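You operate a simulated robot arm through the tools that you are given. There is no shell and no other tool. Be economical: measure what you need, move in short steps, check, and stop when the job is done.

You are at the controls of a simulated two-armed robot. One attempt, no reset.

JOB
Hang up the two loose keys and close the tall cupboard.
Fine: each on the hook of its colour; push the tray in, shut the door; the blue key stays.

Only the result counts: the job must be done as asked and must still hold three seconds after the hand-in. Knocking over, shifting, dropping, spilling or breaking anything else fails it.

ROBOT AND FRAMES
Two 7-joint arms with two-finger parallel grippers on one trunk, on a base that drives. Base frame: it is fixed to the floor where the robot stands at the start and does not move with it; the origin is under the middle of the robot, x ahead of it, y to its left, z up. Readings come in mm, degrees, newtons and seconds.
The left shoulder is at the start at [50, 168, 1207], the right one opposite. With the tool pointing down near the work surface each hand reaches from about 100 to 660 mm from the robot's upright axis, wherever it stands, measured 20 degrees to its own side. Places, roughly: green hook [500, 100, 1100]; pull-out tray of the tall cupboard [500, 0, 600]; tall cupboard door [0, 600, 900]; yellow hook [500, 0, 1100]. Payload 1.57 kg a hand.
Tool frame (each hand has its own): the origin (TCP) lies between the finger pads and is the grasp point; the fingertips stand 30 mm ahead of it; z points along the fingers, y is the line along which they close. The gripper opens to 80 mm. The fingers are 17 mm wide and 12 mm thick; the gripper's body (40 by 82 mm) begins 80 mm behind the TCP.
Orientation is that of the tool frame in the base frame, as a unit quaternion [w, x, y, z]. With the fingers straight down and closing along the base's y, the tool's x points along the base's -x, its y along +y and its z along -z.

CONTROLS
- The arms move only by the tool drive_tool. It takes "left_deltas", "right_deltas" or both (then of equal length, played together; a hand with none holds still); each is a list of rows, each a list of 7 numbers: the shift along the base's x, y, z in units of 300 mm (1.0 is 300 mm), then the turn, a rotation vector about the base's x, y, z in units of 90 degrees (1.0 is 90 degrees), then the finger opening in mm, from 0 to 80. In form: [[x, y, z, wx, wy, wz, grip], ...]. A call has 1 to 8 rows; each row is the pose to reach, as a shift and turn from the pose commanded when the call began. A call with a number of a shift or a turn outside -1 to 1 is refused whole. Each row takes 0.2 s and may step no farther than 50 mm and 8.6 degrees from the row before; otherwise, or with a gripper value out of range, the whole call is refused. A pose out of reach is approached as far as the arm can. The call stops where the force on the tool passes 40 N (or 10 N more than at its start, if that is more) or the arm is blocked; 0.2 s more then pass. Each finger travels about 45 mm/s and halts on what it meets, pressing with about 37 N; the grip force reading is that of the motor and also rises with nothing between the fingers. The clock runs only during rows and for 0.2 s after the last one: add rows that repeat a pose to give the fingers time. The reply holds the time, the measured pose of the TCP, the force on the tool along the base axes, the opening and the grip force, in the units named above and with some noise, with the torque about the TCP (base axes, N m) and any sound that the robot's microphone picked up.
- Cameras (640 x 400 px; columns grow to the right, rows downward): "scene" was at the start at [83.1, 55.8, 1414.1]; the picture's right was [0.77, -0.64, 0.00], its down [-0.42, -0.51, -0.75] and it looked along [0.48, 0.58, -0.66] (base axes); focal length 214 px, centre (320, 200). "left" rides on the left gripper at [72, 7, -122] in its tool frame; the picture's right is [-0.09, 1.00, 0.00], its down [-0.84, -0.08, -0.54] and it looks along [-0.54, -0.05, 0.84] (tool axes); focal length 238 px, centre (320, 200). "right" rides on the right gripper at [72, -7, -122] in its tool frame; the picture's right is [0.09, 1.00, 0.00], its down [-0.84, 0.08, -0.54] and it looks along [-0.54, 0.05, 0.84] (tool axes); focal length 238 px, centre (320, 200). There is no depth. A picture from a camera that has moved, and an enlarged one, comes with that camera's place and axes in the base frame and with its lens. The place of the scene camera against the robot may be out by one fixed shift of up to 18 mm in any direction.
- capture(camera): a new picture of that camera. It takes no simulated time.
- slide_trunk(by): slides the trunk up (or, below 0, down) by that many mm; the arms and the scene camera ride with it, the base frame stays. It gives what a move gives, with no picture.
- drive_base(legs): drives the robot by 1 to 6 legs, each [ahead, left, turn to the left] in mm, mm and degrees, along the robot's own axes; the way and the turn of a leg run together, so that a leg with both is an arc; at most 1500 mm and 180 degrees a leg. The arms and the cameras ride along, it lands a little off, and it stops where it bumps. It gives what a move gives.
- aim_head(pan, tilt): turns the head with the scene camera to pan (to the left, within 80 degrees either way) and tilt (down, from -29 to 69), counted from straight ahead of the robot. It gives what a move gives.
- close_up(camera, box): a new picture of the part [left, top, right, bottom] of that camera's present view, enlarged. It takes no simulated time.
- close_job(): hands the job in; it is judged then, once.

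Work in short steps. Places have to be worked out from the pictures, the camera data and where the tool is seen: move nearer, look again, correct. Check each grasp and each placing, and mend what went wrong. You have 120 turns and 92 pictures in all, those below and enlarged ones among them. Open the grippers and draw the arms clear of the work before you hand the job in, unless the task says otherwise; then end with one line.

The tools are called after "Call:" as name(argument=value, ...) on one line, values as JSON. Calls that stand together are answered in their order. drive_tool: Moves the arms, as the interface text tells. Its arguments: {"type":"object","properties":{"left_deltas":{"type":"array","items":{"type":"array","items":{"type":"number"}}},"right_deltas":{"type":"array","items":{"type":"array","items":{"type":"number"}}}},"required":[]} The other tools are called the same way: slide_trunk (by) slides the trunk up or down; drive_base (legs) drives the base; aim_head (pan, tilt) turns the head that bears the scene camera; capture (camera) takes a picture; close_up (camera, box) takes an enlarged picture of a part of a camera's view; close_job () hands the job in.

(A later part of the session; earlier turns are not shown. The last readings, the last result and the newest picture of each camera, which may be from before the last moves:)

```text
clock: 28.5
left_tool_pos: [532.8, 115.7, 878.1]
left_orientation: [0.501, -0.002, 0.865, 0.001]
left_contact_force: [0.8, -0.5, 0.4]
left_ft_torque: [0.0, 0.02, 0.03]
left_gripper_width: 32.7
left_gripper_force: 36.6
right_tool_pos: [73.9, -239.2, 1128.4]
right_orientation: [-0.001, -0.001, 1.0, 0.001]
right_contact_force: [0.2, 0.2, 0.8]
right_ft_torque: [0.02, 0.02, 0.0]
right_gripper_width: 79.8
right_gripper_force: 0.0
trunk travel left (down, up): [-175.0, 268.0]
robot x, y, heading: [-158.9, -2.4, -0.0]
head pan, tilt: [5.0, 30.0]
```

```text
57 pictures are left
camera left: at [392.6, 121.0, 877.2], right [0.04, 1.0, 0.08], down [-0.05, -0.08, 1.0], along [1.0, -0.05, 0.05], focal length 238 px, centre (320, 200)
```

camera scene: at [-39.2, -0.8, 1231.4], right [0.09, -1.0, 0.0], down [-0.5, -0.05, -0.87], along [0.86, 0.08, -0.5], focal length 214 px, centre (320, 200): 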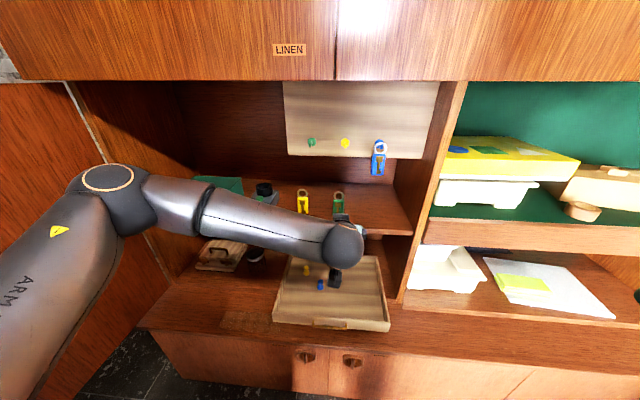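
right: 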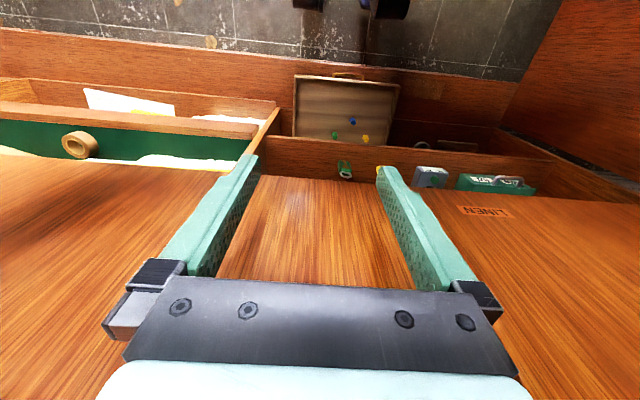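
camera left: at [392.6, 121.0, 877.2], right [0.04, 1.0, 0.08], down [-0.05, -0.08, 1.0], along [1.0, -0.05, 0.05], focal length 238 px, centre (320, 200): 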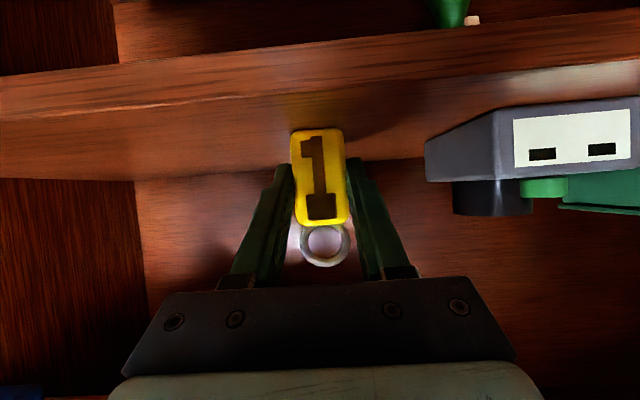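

Gripped (33 mm). I lift, draw back, rise to hook height at y≈92, from where the yellow hook should show beside the fingers.

Call:
drive_tool(left_deltas=[[0, 0, 0.06, 0, 0, 0, 15], [0, 0, 0.13, 0, 0, 0, 15], [-0.12, 0, 0.16, 0, 0, 0, 15], [-0.24, -0.02, 0.22, 0, 0, 0, 15], [-0.36, -0.04, 0.28, 0, 0, 0, 15], [-0.36, -0.06, 0.38, 0, 0, 0, 15], [-0.36, -0.08, 0.48, 0, 0, 0, 15], [-0.36, -0.08, 0.54, 0, 0, 0, 15]])

Call:
close_up(camera="left", box=[160, 130, 400, 290])

```text
clock: 30.3
left_tool_pos: [426.2, 89.1, 1039.9]
left_orientation: [0.501, -0.001, 0.865, 0.0]
left_contact_force: [0.4, 0.5, -0.6]
left_ft_torque: [0.01, 0.03, 0.05]
left_gripper_width: 32.8
left_gripper_force: 36.6
right_tool_pos: [73.5, -238.6, 1128.1]
right_orientation: [0.0, 0.0, 1.0, 0.001]
right_contact_force: [0.3, -0.2, -0.1]
right_ft_torque: [0.0, -0.01, -0.05]
right_gripper_width: 80.0
right_gripper_force: 0.0
trunk travel left (down, up): [-175.0, 268.0]
robot x, y, heading: [-156.7, 1.0, 0.1]
head pan, tilt: [5.0, 30.0]
```

```text
2.50 times, centred on (280, 210) of left
camera zoom: at [286.7, 96.0, 1039.2], right [0.04, 1.0, 0.08], down [-0.05, -0.08, 1.0], along [1.0, -0.05, 0.05], focal length 596 px, centre (420, 175)
```

zoom: 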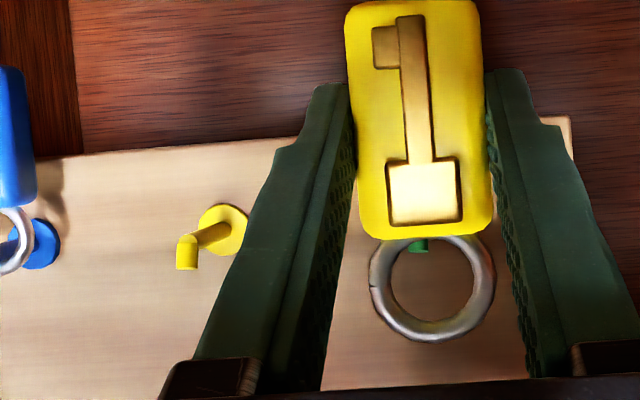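

Post top of the yellow hook at (512,−8,1080), consistent with the green one. The ring is at (429,90,1075); I move −98 mm in y, then forward 60 mm, and check through the ring.

Call:
drive_tool(left_deltas=[[0, -0.16, 0, 0, 0, 0, 15], [0, -0.325, 0, 0, 0, 0, 15], [0.06, -0.325, 0, 0, 0, 0, 15], [0.13, -0.325, 0, 0, 0, 0, 15], [0.19, -0.325, 0, 0, 0, 0, 15], [0.19, -0.325, 0, 0, 0, 0, 15]])

Call:
close_up(camera="left", box=[260, 210, 380, 290])

```text
clock: 31.7
left_tool_pos: [481.8, -6.2, 1040.0]
left_orientation: [0.501, -0.001, 0.865, 0.0]
left_contact_force: [0.2, 0.2, -0.6]
left_ft_torque: [0.03, -0.01, -0.04]
left_gripper_width: 32.8
left_gripper_force: 36.9
right_tool_pos: [72.8, -239.0, 1129.0]
right_orientation: [0.0, -0.001, 1.0, 0.001]
right_contact_force: [-0.7, -0.4, -0.2]
right_ft_torque: [0.03, 0.0, 0.01]
right_gripper_width: 80.2
right_gripper_force: 0.1
trunk travel left (down, up): [-175.0, 268.0]
robot x, y, heading: [-158.2, -0.7, 0.1]
head pan, tilt: [5.0, 30.0]
```

```text
5.00 times, centred on (320, 250) of left
camera zoom: at [340.9, -0.1, 1039.1], right [0.04, 1.0, 0.08], down [-0.05, -0.08, 1.0], along [1.0, -0.05, 0.05], focal length 1192 px, centre (320, -50)
```

zoom: 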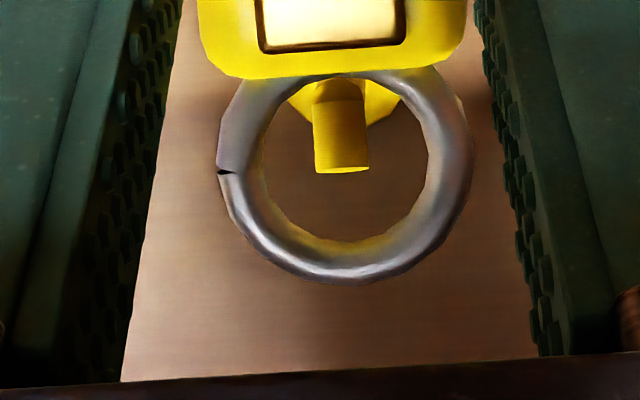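

Nearly aligned; predicted residual is −1 mm y and +1.3 mm z. I correct and advance 17 mm.

Call:
drive_tool(left_deltas=[[0, -0.003, 0.004, 0, 0, 0, 15], [0.02, -0.003, 0.004, 0, 0, 0, 15], [0.04, -0.003, 0.004, 0, 0, 0, 15], [0.057, -0.003, 0.004, 0, 0, 0, 15], [0.057, -0.003, 0.004, 0, 0, 0, 15]])

Call:
close_up(camera="left", box=[260, 210, 380, 290])

```text
clock: 32.9
left_tool_pos: [499.6, -6.6, 1039.8]
left_orientation: [0.501, -0.002, 0.865, 0.001]
left_contact_force: [0.1, -0.6, -0.4]
left_ft_torque: [0.02, 0.0, 0.0]
left_gripper_width: 32.6
left_gripper_force: 37.0
right_tool_pos: [72.8, -239.8, 1127.6]
right_orientation: [0.0, -0.001, 1.0, 0.0]
right_contact_force: [0.0, -0.2, -0.1]
right_ft_torque: [0.03, 0.01, 0.01]
right_gripper_width: 79.9
right_gripper_force: 0.0
trunk travel left (down, up): [-175.0, 268.0]
robot x, y, heading: [-156.7, -0.2, 0.1]
head pan, tilt: [5.0, 30.0]
```

```text
5.00 times, centred on (320, 250) of left
camera zoom: at [359.9, -1.7, 1038.6], right [0.04, 1.0, 0.08], down [-0.05, -0.08, 1.0], along [1.0, -0.05, 0.05], focal length 1192 px, centre (320, -50)
```

zoom: 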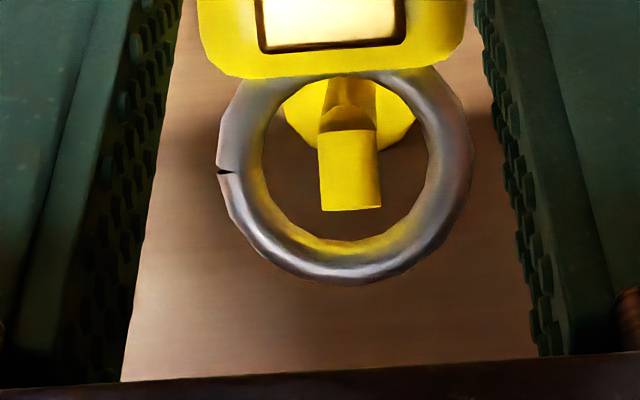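

Good framing; I raise 1 mm and advance 15 mm to get the ring past the post.

Call:
drive_tool(left_deltas=[[0, 0.001, 0.004, 0, 0, 0, 15], [0.017, 0.001, 0.004, 0, 0, 0, 15], [0.034, 0.001, 0.005, 0, 0, 0, 15], [0.05, 0.001, 0.005, 0, 0, 0, 15], [0.05, 0.001, 0.005, 0, 0, 0, 15]])

Call:
close_up(camera="left", box=[260, 210, 380, 290])

```text
clock: 34.1
left_tool_pos: [513.9, -6.6, 1041.8]
left_orientation: [0.501, -0.002, 0.865, 0.001]
left_contact_force: [-0.1, 0.0, -0.5]
left_ft_torque: [0.01, 0.0, 0.0]
left_gripper_width: 32.5
left_gripper_force: 37.2
right_tool_pos: [73.4, -238.3, 1128.4]
right_orientation: [0.0, 0.0, 1.0, 0.001]
right_contact_force: [0.5, 1.0, 0.1]
right_ft_torque: [0.01, -0.02, 0.01]
right_gripper_width: 79.9
right_gripper_force: 0.1
trunk travel left (down, up): [-175.0, 268.0]
robot x, y, heading: [-158.2, 0.2, 0.2]
head pan, tilt: [5.0, 30.0]
```

```text
5.00 times, centred on (320, 250) of left
camera zoom: at [373.5, -1.4, 1041.6], right [0.04, 1.0, 0.08], down [-0.05, -0.08, 1.0], along [1.0, -0.05, 0.05], focal length 1192 px, centre (320, -50)
```

zoom: 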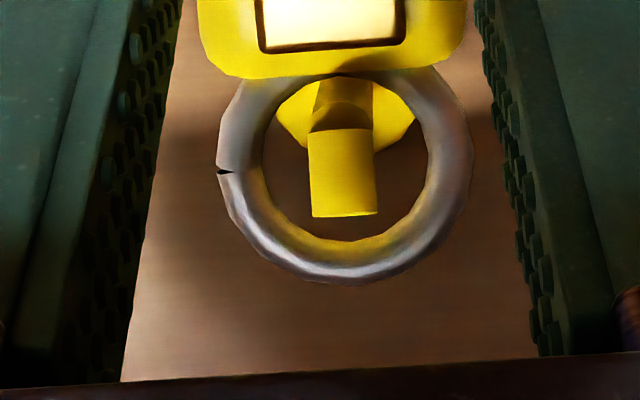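

The post now appears nearer than the ring. I go 4 mm further and lower 7 mm.

Call:
drive_tool(left_deltas=[[0.013, -0.002, 0, 0, 0, 0, 15], [0.013, -0.002, -0.012, 0, 0, 0, 15], [0.013, -0.002, -0.023, 0, 0, 0, 15], [0.013, -0.002, -0.023, 0, 0, 0, 15]])

Call:
close_up(camera="left", box=[260, 210, 380, 290])

```text
clock: 35.1
left_tool_pos: [516.0, -9.3, 1037.4]
left_orientation: [0.502, -0.002, 0.865, 0.001]
left_contact_force: [-0.5, -0.4, -1.0]
left_ft_torque: [-0.01, 0.03, 0.0]
left_gripper_width: 32.6
left_gripper_force: 36.8
right_tool_pos: [72.6, -239.1, 1128.9]
right_orientation: [0.001, -0.001, 1.0, 0.001]
right_contact_force: [0.4, -0.4, 0.0]
right_ft_torque: [-0.01, 0.03, -0.01]
right_gripper_width: 80.0
right_gripper_force: 0.0
trunk travel left (down, up): [-175.0, 268.0]
robot x, y, heading: [-160.8, 3.3, 0.1]
head pan, tilt: [5.0, 30.0]
```

```text
5.00 times, centred on (320, 250) of left
camera zoom: at [376.9, -3.5, 1034.6], right [0.04, 1.0, 0.08], down [-0.05, -0.08, 1.0], along [1.0, -0.05, 0.05], focal length 1192 px, centre (320, -50)
```

zoom: 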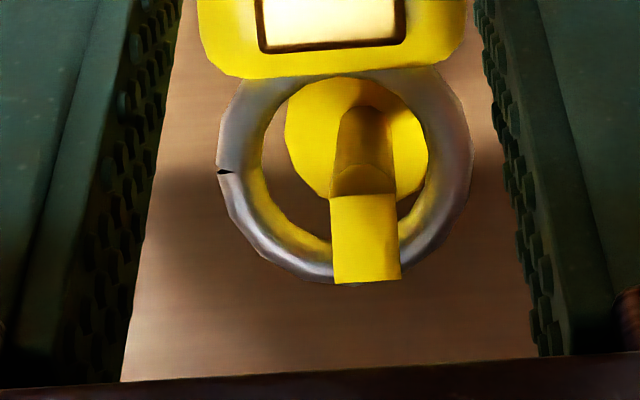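

The tip is in front of the ring. I shift +2 mm y, lower 5 mm, and open.

Call:
drive_tool(left_deltas=[[0, 0.006, -0.006, 0, 0, 0, 15], [0, 0.006, -0.017, 0, 0, 0, 15], [0, 0.006, -0.017, 0, 0, 0, 15], [0, 0.006, -0.017, 0, 0, 0, 36], [0, 0.006, -0.017, 0, 0, 0, 45], [0, 0.006, -0.017, 0, 0, 0, 62], [0, 0.006, -0.017, 0, 0, 0, 62], [0, 0.006, -0.017, 0, 0, 0, 62]])

Call:
capture(camera="left")

```text
clock: 36.9
left_tool_pos: [517.3, -6.5, 1029.9]
left_orientation: [0.502, -0.002, 0.865, 0.001]
left_contact_force: [-0.5, -0.3, -0.1]
left_ft_torque: [-0.01, 0.01, 0.01]
left_gripper_width: 61.9
left_gripper_force: 0.1
right_tool_pos: [73.2, -238.1, 1128.0]
right_orientation: [-0.001, -0.002, 1.0, 0.001]
right_contact_force: [-0.2, 0.8, -0.3]
right_ft_torque: [-0.01, 0.0, 0.0]
right_gripper_width: 79.9
right_gripper_force: 0.1
trunk travel left (down, up): [-175.0, 268.0]
robot x, y, heading: [-158.6, 2.1, 0.5]
head pan, tilt: [5.0, 30.0]
```

```text
51 pictures are left
camera left: at [377.3, -0.9, 1029.7], right [0.04, 1.0, 0.08], down [-0.05, -0.08, 1.0], along [1.0, -0.05, 0.05], focal length 238 px, centre (320, 200)
```

left: 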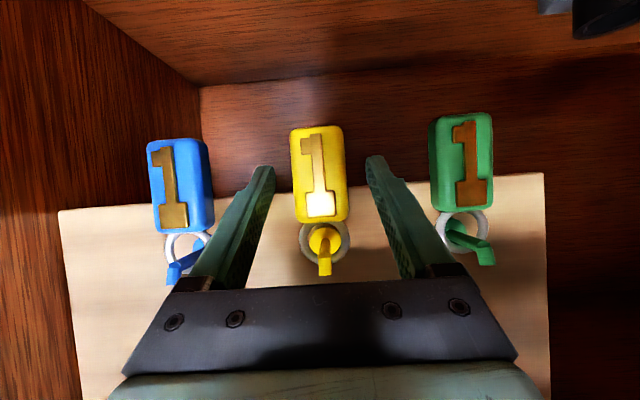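

All three hang. I draw the hand straight back and look at the whole scene.

Call:
drive_tool(left_deltas=[[-0.06, 0, 0, 0, 0, 0, 62], [-0.16, 0, 0, 0, 0, 0, 62], [-0.31, 0, 0, 0, 0, 0, 62], [-0.47, 0, 0, 0, 0, 0, 62], [-0.6, 0, 0, 0, 0, 0, 40], [-0.7, 0.1, 0, 0, 0, 0, 20], [-0.75, 0.2, 0, 0, 0, 0, 0]])

Call:
aim_head(pan=0, tilt=40)

Call:
capture(camera="scene")

Call:
capture(camera="left")

```text
clock: 38.5
left_tool_pos: [293.6, 54.2, 1029.9]
left_orientation: [0.502, -0.001, 0.865, 0.0]
left_contact_force: [-0.3, 0.2, -0.5]
left_ft_torque: [0.0, 0.04, -0.01]
left_gripper_width: 0.0
left_gripper_force: 2.4
right_tool_pos: [73.3, -238.4, 1128.5]
right_orientation: [0.0, -0.001, 1.0, 0.001]
right_contact_force: [0.3, 0.2, 0.5]
right_ft_torque: [-0.02, 0.01, 0.01]
right_gripper_width: 79.9
right_gripper_force: 0.0
trunk travel left (down, up): [-175.0, 268.0]
robot x, y, heading: [-160.8, -6.2, 0.2]
head pan, tilt: [5.0, 30.0]
```

```text
clock: 39.2
left_tool_pos: [292.4, 53.4, 1030.9]
left_orientation: [0.502, -0.002, 0.865, 0.001]
left_contact_force: [0.6, 0.0, -0.1]
left_ft_torque: [0.04, -0.03, -0.03]
left_gripper_width: 0.0
left_gripper_force: 22.0
right_tool_pos: [74.0, -239.6, 1129.1]
right_orientation: [0.0, -0.002, 1.0, 0.0]
right_contact_force: [-0.6, 0.2, -0.1]
right_ft_torque: [0.01, 0.0, 0.0]
right_gripper_width: 79.9
right_gripper_force: 0.0
trunk travel left (down, up): [-175.0, 268.0]
robot x, y, heading: [-160.6, -2.9, 0.3]
head pan, tilt: [0.0, 40.0]
```

```text
50 pictures are left
camera scene: at [-44.3, -8.6, 1216.1], right [0.0, -1.0, 0.0], down [-0.64, 0.0, -0.77], along [0.77, 0.0, -0.64], focal length 214 px, centre (320, 200)
```

scene: 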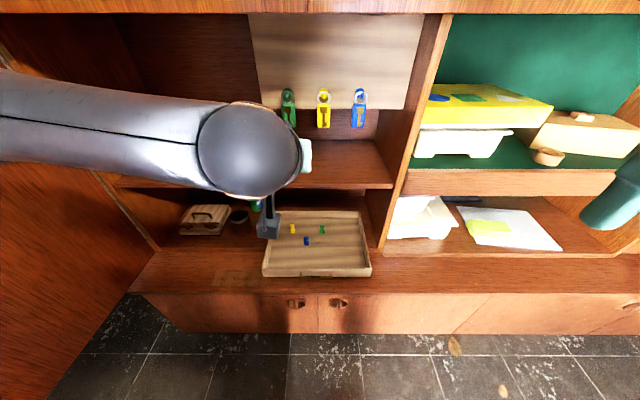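

```text
49 pictures are left
camera left: at [153.0, 59.1, 1028.8], right [0.04, 1.0, 0.08], down [-0.05, -0.08, 1.0], along [1.0, -0.05, 0.05], focal length 238 px, centre (320, 200)
```

left: 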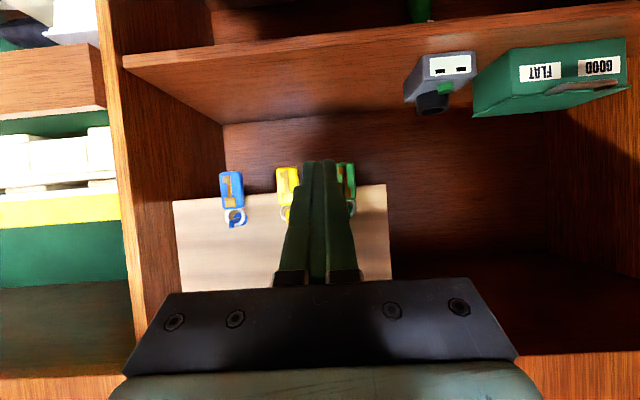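

Keys all hang properly. Next the tray: its front is at about x≈346, centre y≈0, standing on a ledge at z≈546. I lower the trunk, pitch the hand to 60° down and look closely with the hand camera.

Call:
slide_trunk(by=-170)

Call:
drive_tool(left_deltas=[[-0.03, -0.03, -0.05, 0, 0.06, 0, 0], [-0.06, -0.06, -0.1, 0, 0.12, 0, 0], [-0.09, -0.09, -0.15, 0, 0.18, 0, 0], [-0.12, -0.12, -0.2, 0, 0.24, 0, 0], [-0.15, -0.15, -0.25, 0, 0.3, 0, 0], [-0.17, -0.18, -0.3, 0, 0.333, 0, 0]])

Call:
capture(camera="left")

Call:
capture(camera="scene")

```text
clock: 41.2
left_tool_pos: [292.5, 54.2, 859.7]
left_orientation: [0.502, -0.002, 0.865, 0.001]
left_contact_force: [-1.0, -0.2, -0.1]
left_ft_torque: [0.02, 0.01, 0.0]
left_gripper_width: 0.2
left_gripper_force: 21.5
right_tool_pos: [73.3, -238.8, 958.1]
right_orientation: [0.0, -0.001, 1.0, 0.001]
right_contact_force: [-0.1, 0.7, -0.5]
right_ft_torque: [0.01, 0.01, -0.01]
right_gripper_width: 80.0
right_gripper_force: 0.1
trunk travel left (down, up): [-5.0, 438.0]
robot x, y, heading: [-160.7, -1.4, 0.3]
head pan, tilt: [0.0, 40.0]
```

```text
clock: 42.6
left_tool_pos: [241.7, 1.0, 770.3]
left_orientation: [0.26, -0.002, 0.966, 0.002]
left_contact_force: [-0.1, 0.0, 0.1]
left_ft_torque: [0.02, 0.02, 0.0]
left_gripper_width: 0.0
left_gripper_force: 21.3
right_tool_pos: [73.4, -239.5, 958.4]
right_orientation: [0.0, -0.001, 1.0, 0.001]
right_contact_force: [-0.7, 0.5, 1.3]
right_ft_torque: [-0.03, 0.0, 0.0]
right_gripper_width: 80.0
right_gripper_force: 0.1
trunk travel left (down, up): [-5.0, 438.0]
robot x, y, heading: [-159.2, -0.2, 0.3]
head pan, tilt: [0.0, 40.0]
```

```text
48 pictures are left
camera left: at [119.9, 5.6, 839.8], right [0.08, 1.0, 0.05], down [0.45, -0.08, 0.89], along [0.89, -0.05, -0.46], focal length 238 px, centre (320, 200)
```

left: 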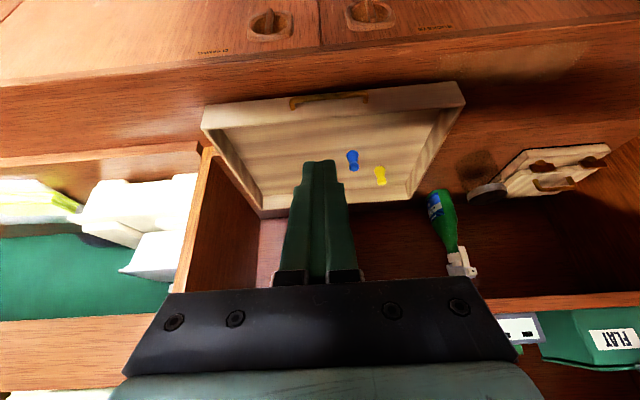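

```text
47 pictures are left
camera scene: at [-44.4, -8.6, 1046.0], right [0.0, -1.0, 0.0], down [-0.64, 0.0, -0.77], along [0.77, 0.0, -0.64], focal length 214 px, centre (320, 200)
```

scene: 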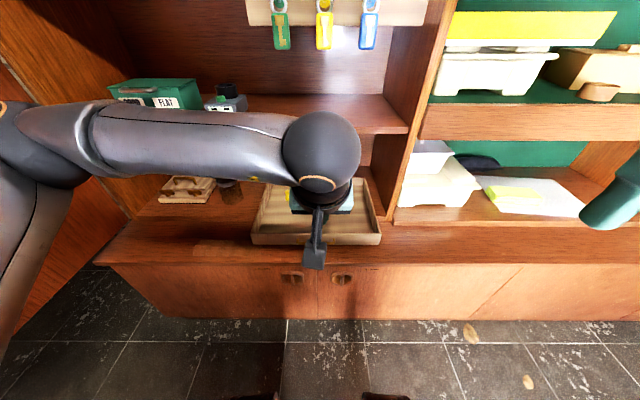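

I zoom into the tray's front and handle.

Call:
close_up(camera="left", box=[190, 60, 480, 240])

```text
2.21 times, centred on (335, 150) of left
camera zoom: at [119.9, 5.6, 839.8], right [0.08, 1.0, 0.05], down [0.45, -0.08, 0.89], along [0.89, -0.05, -0.46], focal length 526 px, centre (287, 310)
```

zoom: 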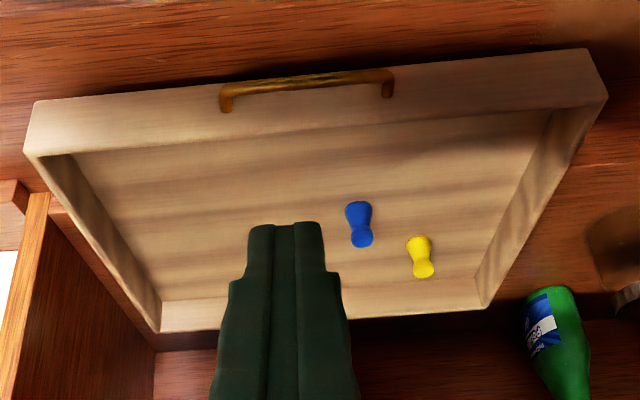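

Tray front face is at x≈357, top z≈596, handle bar at (346,13,567). I lower the closed fingers to z≈597 just in front of the handle.

Call:
drive_tool(left_deltas=[[0.03, 0.01, -0.14, 0, 0, 0, 0], [0.06, 0.02, -0.28, 0, 0, 0, 0], [0.09, 0.04, -0.42, 0, 0, 0, 0], [0.12, 0.043, -0.53, 0, 0, 0, 0], [0.17, 0.043, -0.577, 0, 0, 0, 0], [0.2, 0.043, -0.577, 0, 0, 0, 0]])

Call:
capture(camera="left")

Call:
capture(camera="scene")

```text
clock: 44.0
left_tool_pos: [302.6, 14.6, 595.7]
left_orientation: [0.26, -0.002, 0.966, 0.0]
left_contact_force: [-0.5, -0.1, 0.6]
left_ft_torque: [-0.02, -0.01, 0.01]
left_gripper_width: 0.0
left_gripper_force: 21.4
right_tool_pos: [73.1, -238.9, 956.8]
right_orientation: [0.0, -0.001, 1.0, 0.0]
right_contact_force: [1.0, -0.1, -0.1]
right_ft_torque: [0.01, 0.02, 0.0]
right_gripper_width: 79.9
right_gripper_force: 0.0
trunk travel left (down, up): [-5.0, 438.0]
robot x, y, heading: [-161.4, 1.0, 0.2]
head pan, tilt: [0.0, 40.0]
```

```text
45 pictures are left
camera left: at [180.0, 20.2, 665.6], right [0.08, 1.0, 0.05], down [0.45, -0.08, 0.89], along [0.89, -0.05, -0.45], focal length 238 px, centre (320, 200)
```

left: 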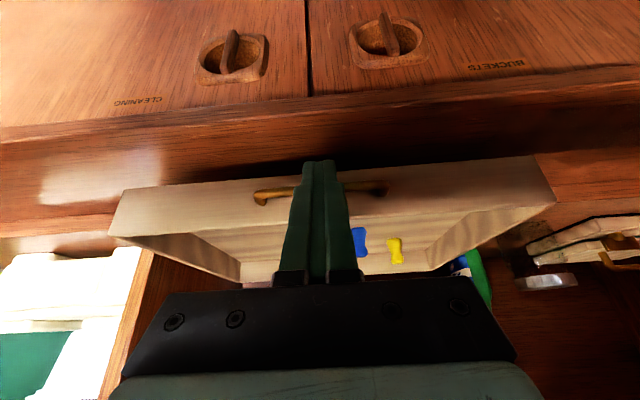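

```text
44 pictures are left
camera scene: at [-44.3, -8.6, 1046.0], right [0.0, -1.0, 0.0], down [-0.64, 0.0, -0.77], along [0.77, 0.0, -0.64], focal length 214 px, centre (320, 200)
```

scene: 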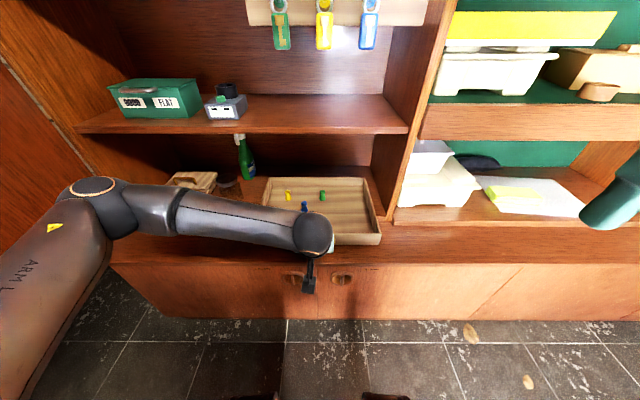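

Aligned with the handle. I push forward gently, about 10 mm per step.

Call:
drive_tool(left_deltas=[[0.03, 0, 0, 0, 0, 0, 0], [0.06, 0, 0, 0, 0, 0, 0], [0.08, 0, 0, 0, 0, 0, 0], [0.1, 0, 0, 0, 0, 0, 0], [0.125, 0, 0, 0, 0, 0, 0], [0.15, 0, 0, 0, 0, 0, 0], [0.18, 0, 0, 0, 0, 0, 0], [0.21, 0, 0, 0, 0, 0, 0]])

Call:
capture(camera="scene")

Call:
capture(camera="left")

```text
clock: 45.8
left_tool_pos: [365.8, 12.1, 597.4]
left_orientation: [0.26, -0.001, 0.966, 0.001]
left_contact_force: [-0.2, 0.0, 0.4]
left_ft_torque: [-0.02, 0.03, -0.03]
left_gripper_width: 0.2
left_gripper_force: 21.3
right_tool_pos: [72.8, -238.8, 958.5]
right_orientation: [0.0, -0.001, 1.0, 0.001]
right_contact_force: [1.0, 0.9, -0.2]
right_ft_torque: [0.01, -0.01, 0.01]
right_gripper_width: 79.9
right_gripper_force: 0.1
trunk travel left (down, up): [-5.0, 438.0]
robot x, y, heading: [-159.7, 3.9, 0.4]
head pan, tilt: [0.0, 40.0]
```

```text
43 pictures are left
camera scene: at [-44.4, -8.6, 1046.0], right [0.0, -1.0, 0.0], down [-0.64, 0.0, -0.77], along [0.77, 0.0, -0.64], focal length 214 px, centre (320, 200)
```

scene: 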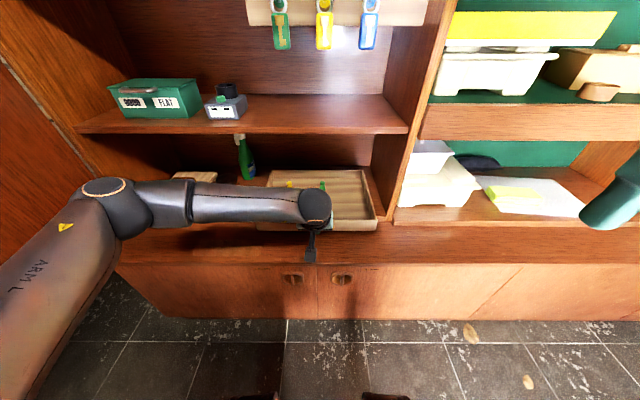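

```text
42 pictures are left
camera left: at [244.2, 19.2, 667.2], right [0.08, 1.0, 0.05], down [0.45, -0.08, 0.89], along [0.89, -0.05, -0.46], focal length 238 px, centre (320, 200)
```

left: 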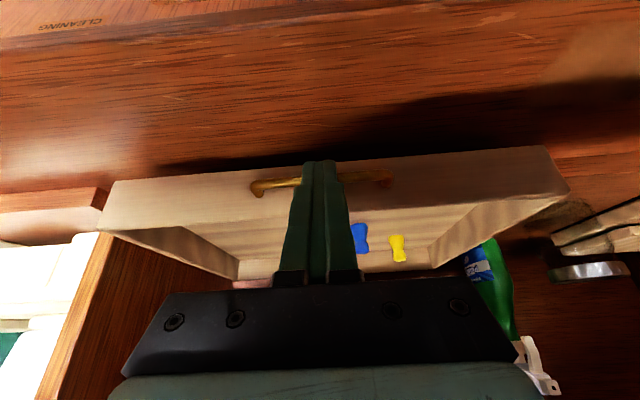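

The tray slides with little force and the pegs stay upright. I continue.

Call:
drive_tool(left_deltas=[[0.025, 0, 0, 0, 0, 0, 0], [0.055, 0, 0, 0, 0, 0, 0], [0.085, 0, 0, 0, 0, 0, 0], [0.115, 0, 0, 0, 0, 0, 0], [0.145, 0, 0, 0, 0, 0, 0], [0.175, 0, 0, 0, 0, 0, 0], [0.2, 0, 0, 0, 0, 0, 0], [0.22, 0, 0, 0, 0, 0, 0]])

Call:
capture(camera="scene")

Call:
capture(camera="left")

```text
clock: 47.6
left_tool_pos: [431.7, 13.5, 597.2]
left_orientation: [0.261, -0.001, 0.965, 0.001]
left_contact_force: [-1.0, -1.2, 0.3]
left_ft_torque: [-0.01, -0.03, -0.05]
left_gripper_width: 0.0
left_gripper_force: 21.3
right_tool_pos: [74.3, -240.5, 958.7]
right_orientation: [0.0, -0.001, 1.0, 0.0]
right_contact_force: [-1.1, 0.6, 0.6]
right_ft_torque: [-0.02, 0.02, 0.01]
right_gripper_width: 80.1
right_gripper_force: 0.0
trunk travel left (down, up): [-5.0, 438.0]
robot x, y, heading: [-159.4, -2.7, 0.2]
head pan, tilt: [0.0, 40.0]
```

```text
41 pictures are left
camera scene: at [-44.4, -8.7, 1046.1], right [0.0, -1.0, 0.0], down [-0.64, 0.0, -0.77], along [0.77, 0.0, -0.64], focal length 214 px, centre (320, 200)
```

scene: 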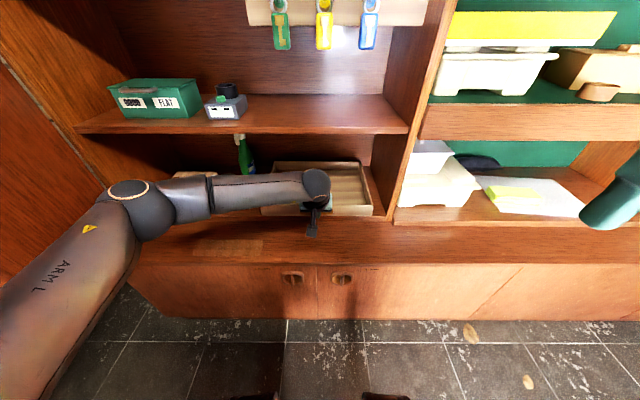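

```text
40 pictures are left
camera left: at [309.0, 18.5, 667.0], right [0.08, 1.0, 0.05], down [0.45, -0.08, 0.89], along [0.89, -0.05, -0.45], focal length 238 px, centre (320, 200)
```

left: 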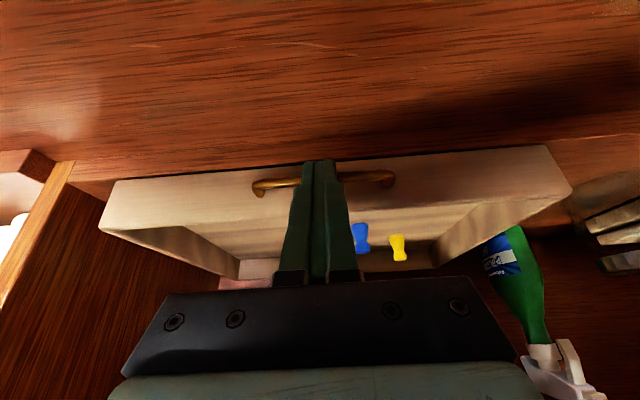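

Tray front is now about flush with the compartment front. I continue slowly to feel for a stop.

Call:
drive_tool(left_deltas=[[0.02, 0, 0, 0, 0, 0, 0], [0.04, 0, 0, 0, 0, 0, 0], [0.06, 0, 0, 0, 0, 0, 0], [0.08, 0, 0, 0, 0, 0, 0]])

Call:
capture(camera="scene")

Call:
capture(camera="left")

```text
clock: 48.6
left_tool_pos: [453.8, 13.2, 598.4]
left_orientation: [0.262, -0.002, 0.965, 0.001]
left_contact_force: [-1.5, 0.3, 0.8]
left_ft_torque: [0.01, 0.01, 0.0]
left_gripper_width: 0.1
left_gripper_force: 20.9
right_tool_pos: [72.1, -238.6, 958.4]
right_orientation: [0.001, -0.001, 1.0, 0.001]
right_contact_force: [0.4, -0.1, -0.2]
right_ft_torque: [0.0, -0.03, -0.01]
right_gripper_width: 80.1
right_gripper_force: 0.1
trunk travel left (down, up): [-5.0, 438.0]
robot x, y, heading: [-158.9, -3.3, 0.1]
head pan, tilt: [0.0, 40.0]
```

```text
39 pictures are left
camera scene: at [-44.4, -8.6, 1046.1], right [0.0, -1.0, 0.0], down [-0.64, 0.0, -0.77], along [0.77, 0.0, -0.64], focal length 214 px, centre (320, 200)
```

scene: 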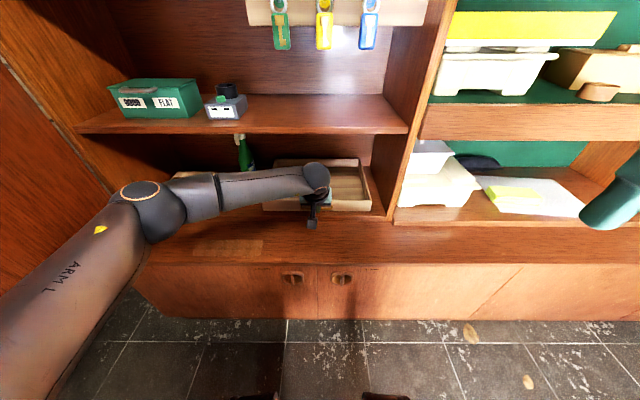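

```text
38 pictures are left
camera left: at [332.5, 19.2, 668.2], right [0.08, 1.0, 0.05], down [0.45, -0.08, 0.89], along [0.89, -0.05, -0.45], focal length 238 px, centre (320, 200)
```

left: 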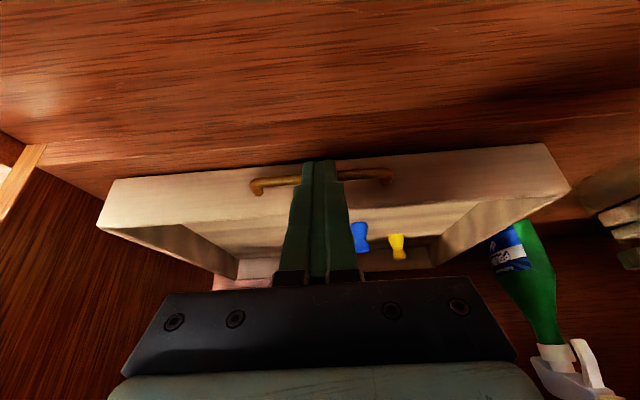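

Tray is past the lip now with no stop yet. I keep pushing slowly to find the stop.

Call:
drive_tool(left_deltas=[[0.02, 0, 0, 0, 0, 0, 0], [0.04, 0, 0, 0, 0, 0, 0], [0.06, 0, 0, 0, 0, 0, 0], [0.08, 0, 0, 0, 0, 0, 0]])

Call:
capture(camera="scene")

Call:
capture(camera="left")

```text
clock: 49.1
left_tool_pos: [455.8, 12.0, 600.4]
left_orientation: [0.256, -0.001, 0.967, 0.002]
left_contact_force: [-15.8, 5.5, 14.9]
left_ft_torque: [0.12, 0.05, 0.04]
left_gripper_width: 0.0
left_gripper_force: 21.6
right_tool_pos: [71.9, -238.9, 960.0]
right_orientation: [0.001, -0.001, 1.0, 0.001]
right_contact_force: [-0.2, 0.1, -0.1]
right_ft_torque: [-0.01, 0.01, 0.0]
right_gripper_width: 80.1
right_gripper_force: 0.1
trunk travel left (down, up): [-5.0, 438.0]
robot x, y, heading: [-156.4, -0.2, 0.1]
head pan, tilt: [0.0, 40.0]
stopped in row 2 (left hand): the force on the tool passed its limit (the readings are from after the stop); the commanded pose is now the measured one
```

```text
37 pictures are left
camera scene: at [-46.9, -8.0, 1046.5], right [0.01, -1.0, 0.0], down [-0.64, 0.0, -0.77], along [0.77, 0.0, -0.64], focal length 214 px, centre (320, 200)
```

scene: 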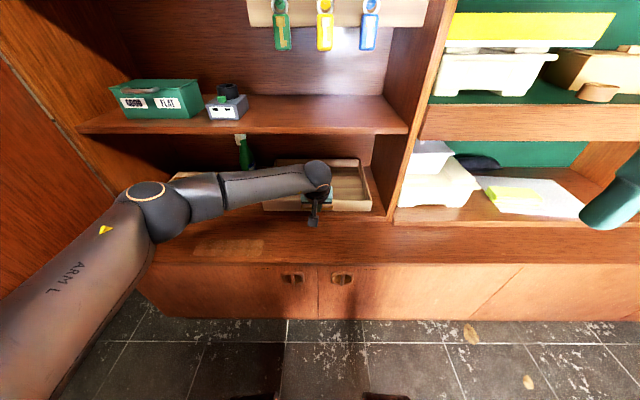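

```text
36 pictures are left
camera left: at [335.6, 17.7, 670.9], right [0.08, 1.0, 0.05], down [0.46, -0.08, 0.89], along [0.89, -0.04, -0.46], focal length 238 px, centre (320, 200)
```

left: 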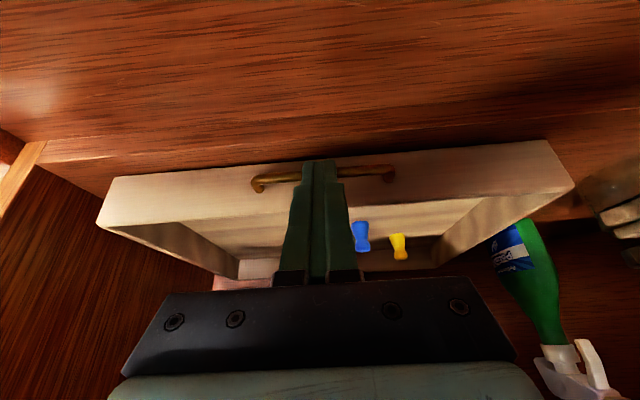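

The tray has met its stop. I draw the hand back and then up.

Call:
drive_tool(left_deltas=[[-0.1, 0, 0, 0, 0, 0, 0], [-0.25, 0, 0.02, 0, 0, 0, 0], [-0.4, 0, 0.1, 0, 0, 0, 0], [-0.52, 0, 0.22, 0, 0, 0, 0], [-0.6, 0, 0.36, 0, 0, 0, 0], [-0.65, 0, 0.5, 0, 0, 0, 0], [-0.7, 0, 0.64, 0, 0, 0, 0]])

Call:
aim_head(pan=30, tilt=40)

Call:
capture(camera="scene")

Call:
capture(camera="left")

```text
refused: row 3 steps farther than a row can; nothing moved
```

```text
clock: 50.0
left_tool_pos: [456.7, 12.1, 599.5]
left_orientation: [0.257, -0.001, 0.966, 0.001]
left_contact_force: [-25.2, 8.9, 24.3]
left_ft_torque: [0.16, 0.04, 0.17]
left_gripper_width: 0.1
left_gripper_force: 21.4
right_tool_pos: [70.3, -238.9, 958.8]
right_orientation: [0.002, -0.002, 1.0, 0.001]
right_contact_force: [0.4, -0.1, 0.8]
right_ft_torque: [0.01, -0.01, 0.0]
right_gripper_width: 79.9
right_gripper_force: 0.0
trunk travel left (down, up): [-5.0, 438.0]
robot x, y, heading: [-157.6, -1.4, 0.4]
head pan, tilt: [30.0, 40.0]
```

```text
35 pictures are left
camera scene: at [-59.3, 34.4, 1046.5], right [0.5, -0.86, 0.0], down [-0.55, -0.32, -0.77], along [0.66, 0.39, -0.64], focal length 214 px, centre (320, 200)
```

scene: 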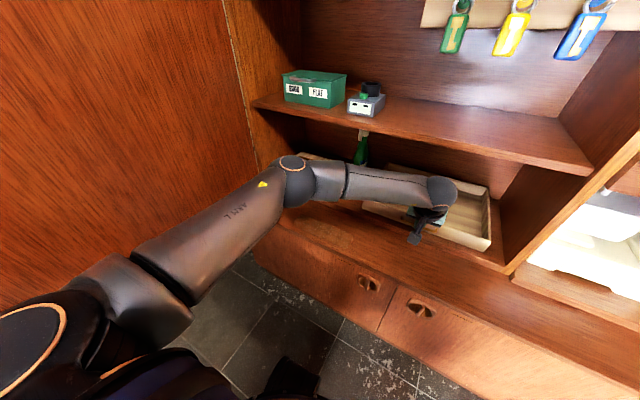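

```text
34 pictures are left
camera left: at [335.5, 17.8, 670.7], right [0.08, 1.0, 0.05], down [0.46, -0.08, 0.89], along [0.89, -0.05, -0.46], focal length 238 px, centre (320, 200)
```

left: 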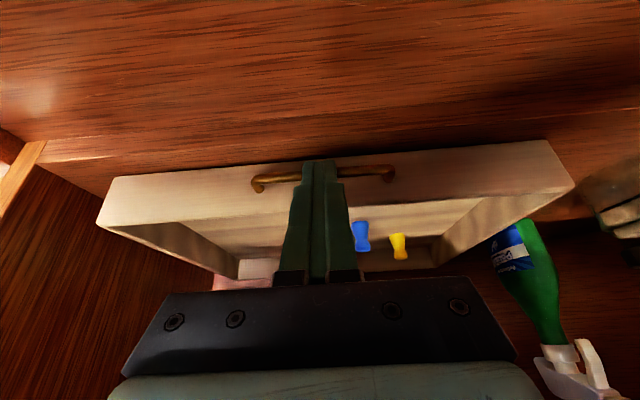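

I retry the retreat with smaller steps.

Call:
drive_tool(left_deltas=[[-0.1, 0, 0, 0, 0, 0, 0], [-0.24, 0, 0.01, 0, 0, 0, 0], [-0.38, 0, 0.05, 0, 0, 0, 0], [-0.5, 0, 0.13, 0, 0, 0, 0], [-0.58, 0, 0.26, 0, 0, 0, 0], [-0.63, 0, 0.4, 0, 0, 0, 0], [-0.66, 0, 0.54, 0, 0, 0, 0]])

Call:
capture(camera="scene")

Call:
capture(camera="left")

```text
clock: 51.6
left_tool_pos: [262.1, 12.6, 759.1]
left_orientation: [0.255, -0.001, 0.967, 0.003]
left_contact_force: [0.9, -0.7, 0.2]
left_ft_torque: [0.04, -0.02, 0.0]
left_gripper_width: 0.0
left_gripper_force: 21.6
right_tool_pos: [73.1, -239.9, 957.1]
right_orientation: [-0.001, -0.002, 1.0, 0.001]
right_contact_force: [0.3, 0.1, -0.6]
right_ft_torque: [0.02, 0.01, 0.0]
right_gripper_width: 79.9
right_gripper_force: 0.1
trunk travel left (down, up): [-5.0, 438.0]
robot x, y, heading: [-162.1, -2.2, 0.3]
head pan, tilt: [30.0, 40.0]
```

```text
33 pictures are left
camera scene: at [-56.5, 34.1, 1046.0], right [0.5, -0.86, 0.0], down [-0.56, -0.32, -0.77], along [0.66, 0.39, -0.64], focal length 214 px, centre (320, 200)
```

scene: 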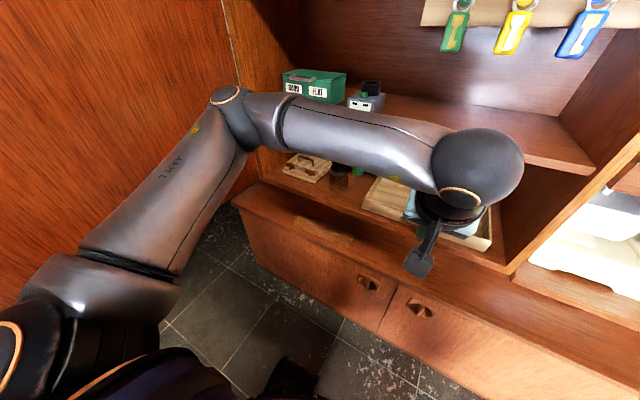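

```text
32 pictures are left
camera left: at [140.6, 17.6, 830.0], right [0.08, 1.0, 0.05], down [0.46, -0.08, 0.88], along [0.88, -0.05, -0.46], focal length 238 px, centre (320, 200)
```

left: 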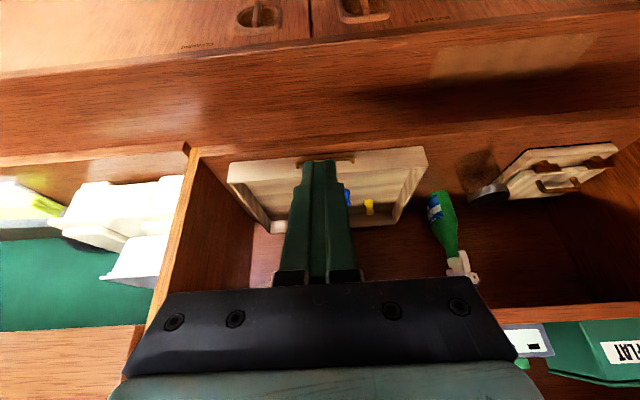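

The tray is in. Now the door: I look to the left to find its free edge.

Call:
aim_head(pan=75, tilt=25)

Call:
capture(camera="scene")

```text
clock: 52.8
left_tool_pos: [263.2, 11.9, 757.6]
left_orientation: [0.256, 0.0, 0.967, 0.002]
left_contact_force: [0.5, -0.4, -0.1]
left_ft_torque: [0.0, -0.01, 0.03]
left_gripper_width: 0.0
left_gripper_force: 21.2
right_tool_pos: [72.2, -237.7, 958.7]
right_orientation: [0.0, -0.001, 1.0, 0.001]
right_contact_force: [0.8, 0.0, 0.7]
right_ft_torque: [0.01, 0.0, 0.03]
right_gripper_width: 80.0
right_gripper_force: 0.0
trunk travel left (down, up): [-5.0, 438.0]
robot x, y, heading: [-156.8, -3.4, 0.2]
head pan, tilt: [75.0, 25.0]
```

```text
31 pictures are left
camera scene: at [-106.4, 80.3, 1069.3], right [0.97, -0.26, 0.0], down [-0.11, -0.41, -0.91], along [0.23, 0.88, -0.42], focal length 214 px, centre (320, 200)
```

scene: 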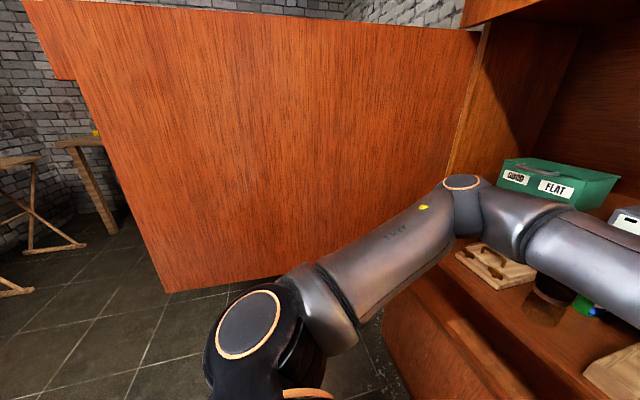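

The door is open at 90°: hinge ≈(468,650), free edge ≈(-400,650), about 870 mm wide, so its sweep passes where the robot stands. I raise the trunk, bring the left hand in and back away out of the arc, first checking to the right/back with the head.

Call:
slide_trunk(by=170)

Call:
drive_base(legs=[[-300, 0, 0]])

Call:
aim_head(pan=70, tilt=25)

Call:
capture(camera="scene")

```text
clock: 54.7
left_tool_pos: [261.5, 12.8, 928.1]
left_orientation: [0.255, -0.002, 0.967, 0.002]
left_contact_force: [0.2, -1.1, 0.0]
left_ft_torque: [0.04, -0.01, 0.0]
left_gripper_width: 0.0
left_gripper_force: 21.5
right_tool_pos: [72.2, -237.4, 1127.9]
right_orientation: [0.0, -0.001, 1.0, 0.001]
right_contact_force: [0.2, -0.4, -0.2]
right_ft_torque: [0.0, 0.02, 0.03]
right_gripper_width: 79.9
right_gripper_force: 0.1
trunk travel left (down, up): [-175.0, 268.0]
robot x, y, heading: [-155.4, -0.9, 0.4]
head pan, tilt: [75.0, 25.0]
```

```text
clock: 56.7
left_tool_pos: [-29.3, 11.8, 928.7]
left_orientation: [0.255, -0.003, 0.967, 0.003]
left_contact_force: [-0.4, 0.6, -0.3]
left_ft_torque: [-0.03, -0.04, 0.04]
left_gripper_width: 0.0
left_gripper_force: 21.2
right_tool_pos: [-218.1, -240.3, 1127.7]
right_orientation: [0.0, -0.003, 1.0, 0.001]
right_contact_force: [0.3, -0.2, 0.4]
right_ft_torque: [-0.02, 0.0, -0.01]
right_gripper_width: 80.0
right_gripper_force: 0.1
trunk travel left (down, up): [-175.0, 268.0]
robot x, y, heading: [-449.2, -4.6, 0.5]
head pan, tilt: [75.0, 25.0]
```

```text
clock: 57.4
left_tool_pos: [-28.5, 11.8, 928.8]
left_orientation: [0.256, -0.002, 0.967, 0.002]
left_contact_force: [-0.4, 0.2, -0.8]
left_ft_torque: [-0.02, 0.02, 0.04]
left_gripper_width: 0.0
left_gripper_force: 21.0
right_tool_pos: [-217.5, -240.9, 1127.2]
right_orientation: [0.0, -0.003, 1.0, 0.001]
right_contact_force: [-0.3, -0.2, 0.1]
right_ft_torque: [-0.02, -0.02, 0.02]
right_gripper_width: 79.9
right_gripper_force: 0.0
trunk travel left (down, up): [-175.0, 268.0]
robot x, y, heading: [-448.9, -1.4, 0.4]
head pan, tilt: [70.0, 25.0]
```

```text
30 pictures are left
camera scene: at [-390.0, 76.5, 1239.3], right [0.94, -0.34, 0.0], down [-0.14, -0.4, -0.91], along [0.3, 0.85, -0.42], focal length 214 px, centre (320, 200)
```

scene: 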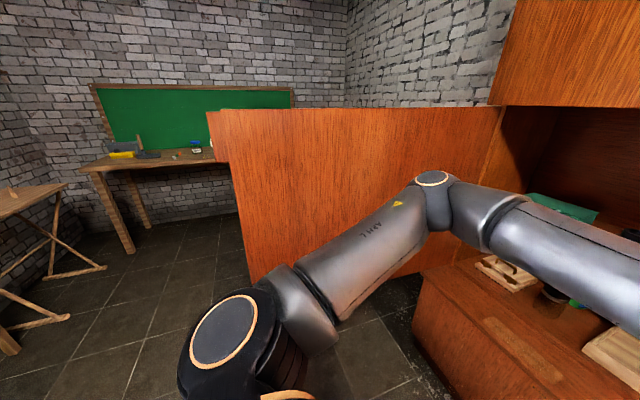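

Free edge triangulates to (-431,647), with floor space clear beyond it. I back out, then turn left to face around the free edge and check the way.

Call:
drive_base(legs=[[-350, 0, 0], [0, 0, 90]])

Call:
aim_head(pan=-20, tilt=25)

Call:
capture(camera="scene")

```text
clock: 63.4
left_tool_pos: [-810.7, 413.5, 927.9]
left_orientation: [-0.179, 0.684, -0.683, -0.182]
left_contact_force: [0.7, 1.0, -0.2]
left_ft_torque: [0.01, 0.02, -0.02]
left_gripper_width: 0.0
left_gripper_force: 21.0
right_tool_pos: [-558.5, 226.1, 1128.0]
right_orientation: [0.0, 0.708, -0.707, 0.0]
right_contact_force: [-0.3, -0.7, 0.1]
right_ft_torque: [0.0, -0.01, 0.01]
right_gripper_width: 80.0
right_gripper_force: 0.0
trunk travel left (down, up): [-175.0, 268.0]
robot x, y, heading: [-800.6, -6.9, 90.2]
head pan, tilt: [70.0, 25.0]
```

```text
clock: 65.1
left_tool_pos: [-809.9, 414.9, 928.7]
left_orientation: [-0.18, 0.684, -0.683, -0.183]
left_contact_force: [0.5, 0.2, 0.5]
left_ft_torque: [0.03, 0.03, 0.02]
left_gripper_width: 0.0
left_gripper_force: 21.4
right_tool_pos: [-559.5, 226.3, 1128.2]
right_orientation: [0.002, 0.708, -0.706, 0.0]
right_contact_force: [-0.3, -1.1, -0.5]
right_ft_torque: [-0.02, 0.04, 0.02]
right_gripper_width: 80.1
right_gripper_force: 0.0
trunk travel left (down, up): [-175.0, 268.0]
robot x, y, heading: [-796.0, -4.8, 90.5]
head pan, tilt: [-20.0, 25.0]
```

```text
29 pictures are left
camera scene: at [-778.2, 112.1, 1239.3], right [0.94, -0.34, 0.0], down [-0.14, -0.4, -0.91], along [0.31, 0.85, -0.42], focal length 214 px, centre (320, 200)
```

scene: 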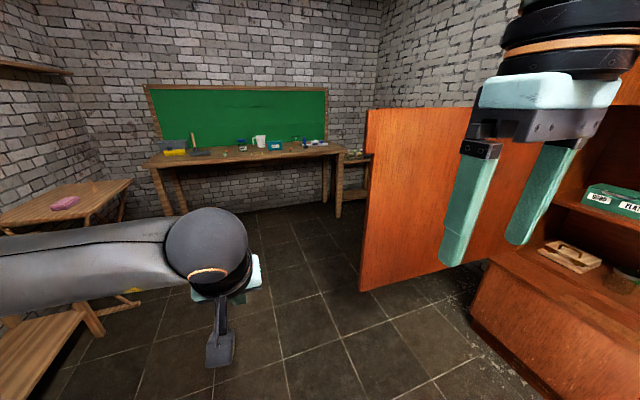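

The way is clear. I strafe 120 left, then drive ahead 970 mm to get beyond the door's outer side, and look again.

Call:
drive_base(legs=[[0, 100, 0], [980, 0, 0], [0, 0, -60]])

Call:
aim_head(pan=-60, tilt=25)

Call:
capture(camera="scene")

```text
clock: 69.0
left_tool_pos: [-910.0, 982.1, 932.3]
left_orientation: [0.184, -0.681, 0.685, 0.184]
left_contact_force: [0.4, -0.4, 0.0]
left_ft_torque: [0.01, 0.03, -0.01]
left_gripper_width: 0.1
left_gripper_force: 21.4
right_tool_pos: [-663.9, 784.6, 1137.5]
right_orientation: [0.018, -0.705, 0.709, 0.015]
right_contact_force: [0.1, -0.5, 0.3]
right_ft_torque: [-0.01, 0.05, -0.02]
right_gripper_width: 80.0
right_gripper_force: 0.0
trunk travel left (down, up): [-175.0, 268.0]
robot x, y, heading: [-898.5, 564.3, 89.9]
head pan, tilt: [-20.0, 25.0]
stopped in leg 2: the robot was blocked; the commanded pose is now the measured one
```

```text
clock: 70.1
left_tool_pos: [-912.2, 982.3, 933.8]
left_orientation: [0.184, -0.68, 0.685, 0.184]
left_contact_force: [0.4, 0.8, 0.2]
left_ft_torque: [-0.03, 0.03, -0.05]
left_gripper_width: 0.0
left_gripper_force: 21.7
right_tool_pos: [-663.4, 782.2, 1138.3]
right_orientation: [0.018, -0.706, 0.708, 0.016]
right_contact_force: [-0.4, -0.5, 0.4]
right_ft_torque: [-0.01, 0.03, -0.02]
right_gripper_width: 79.9
right_gripper_force: 0.1
trunk travel left (down, up): [-175.0, 268.0]
robot x, y, heading: [-899.1, 566.3, 89.8]
head pan, tilt: [-60.0, 25.0]
```

```text
28 pictures are left
camera scene: at [-834.0, 634.2, 1240.7], right [0.5, -0.87, -0.01], down [-0.36, -0.2, -0.91], along [0.79, 0.45, -0.42], focal length 214 px, centre (320, 200)
```

scene: 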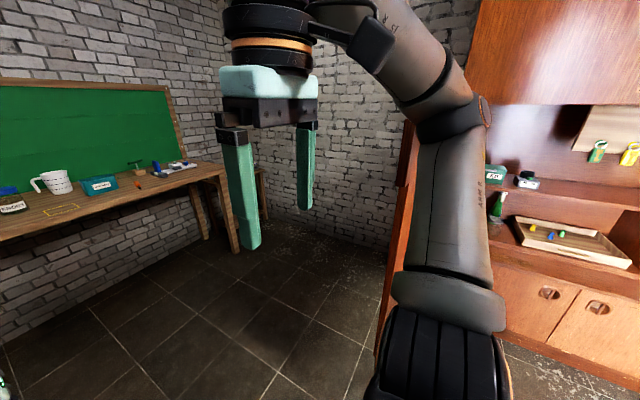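

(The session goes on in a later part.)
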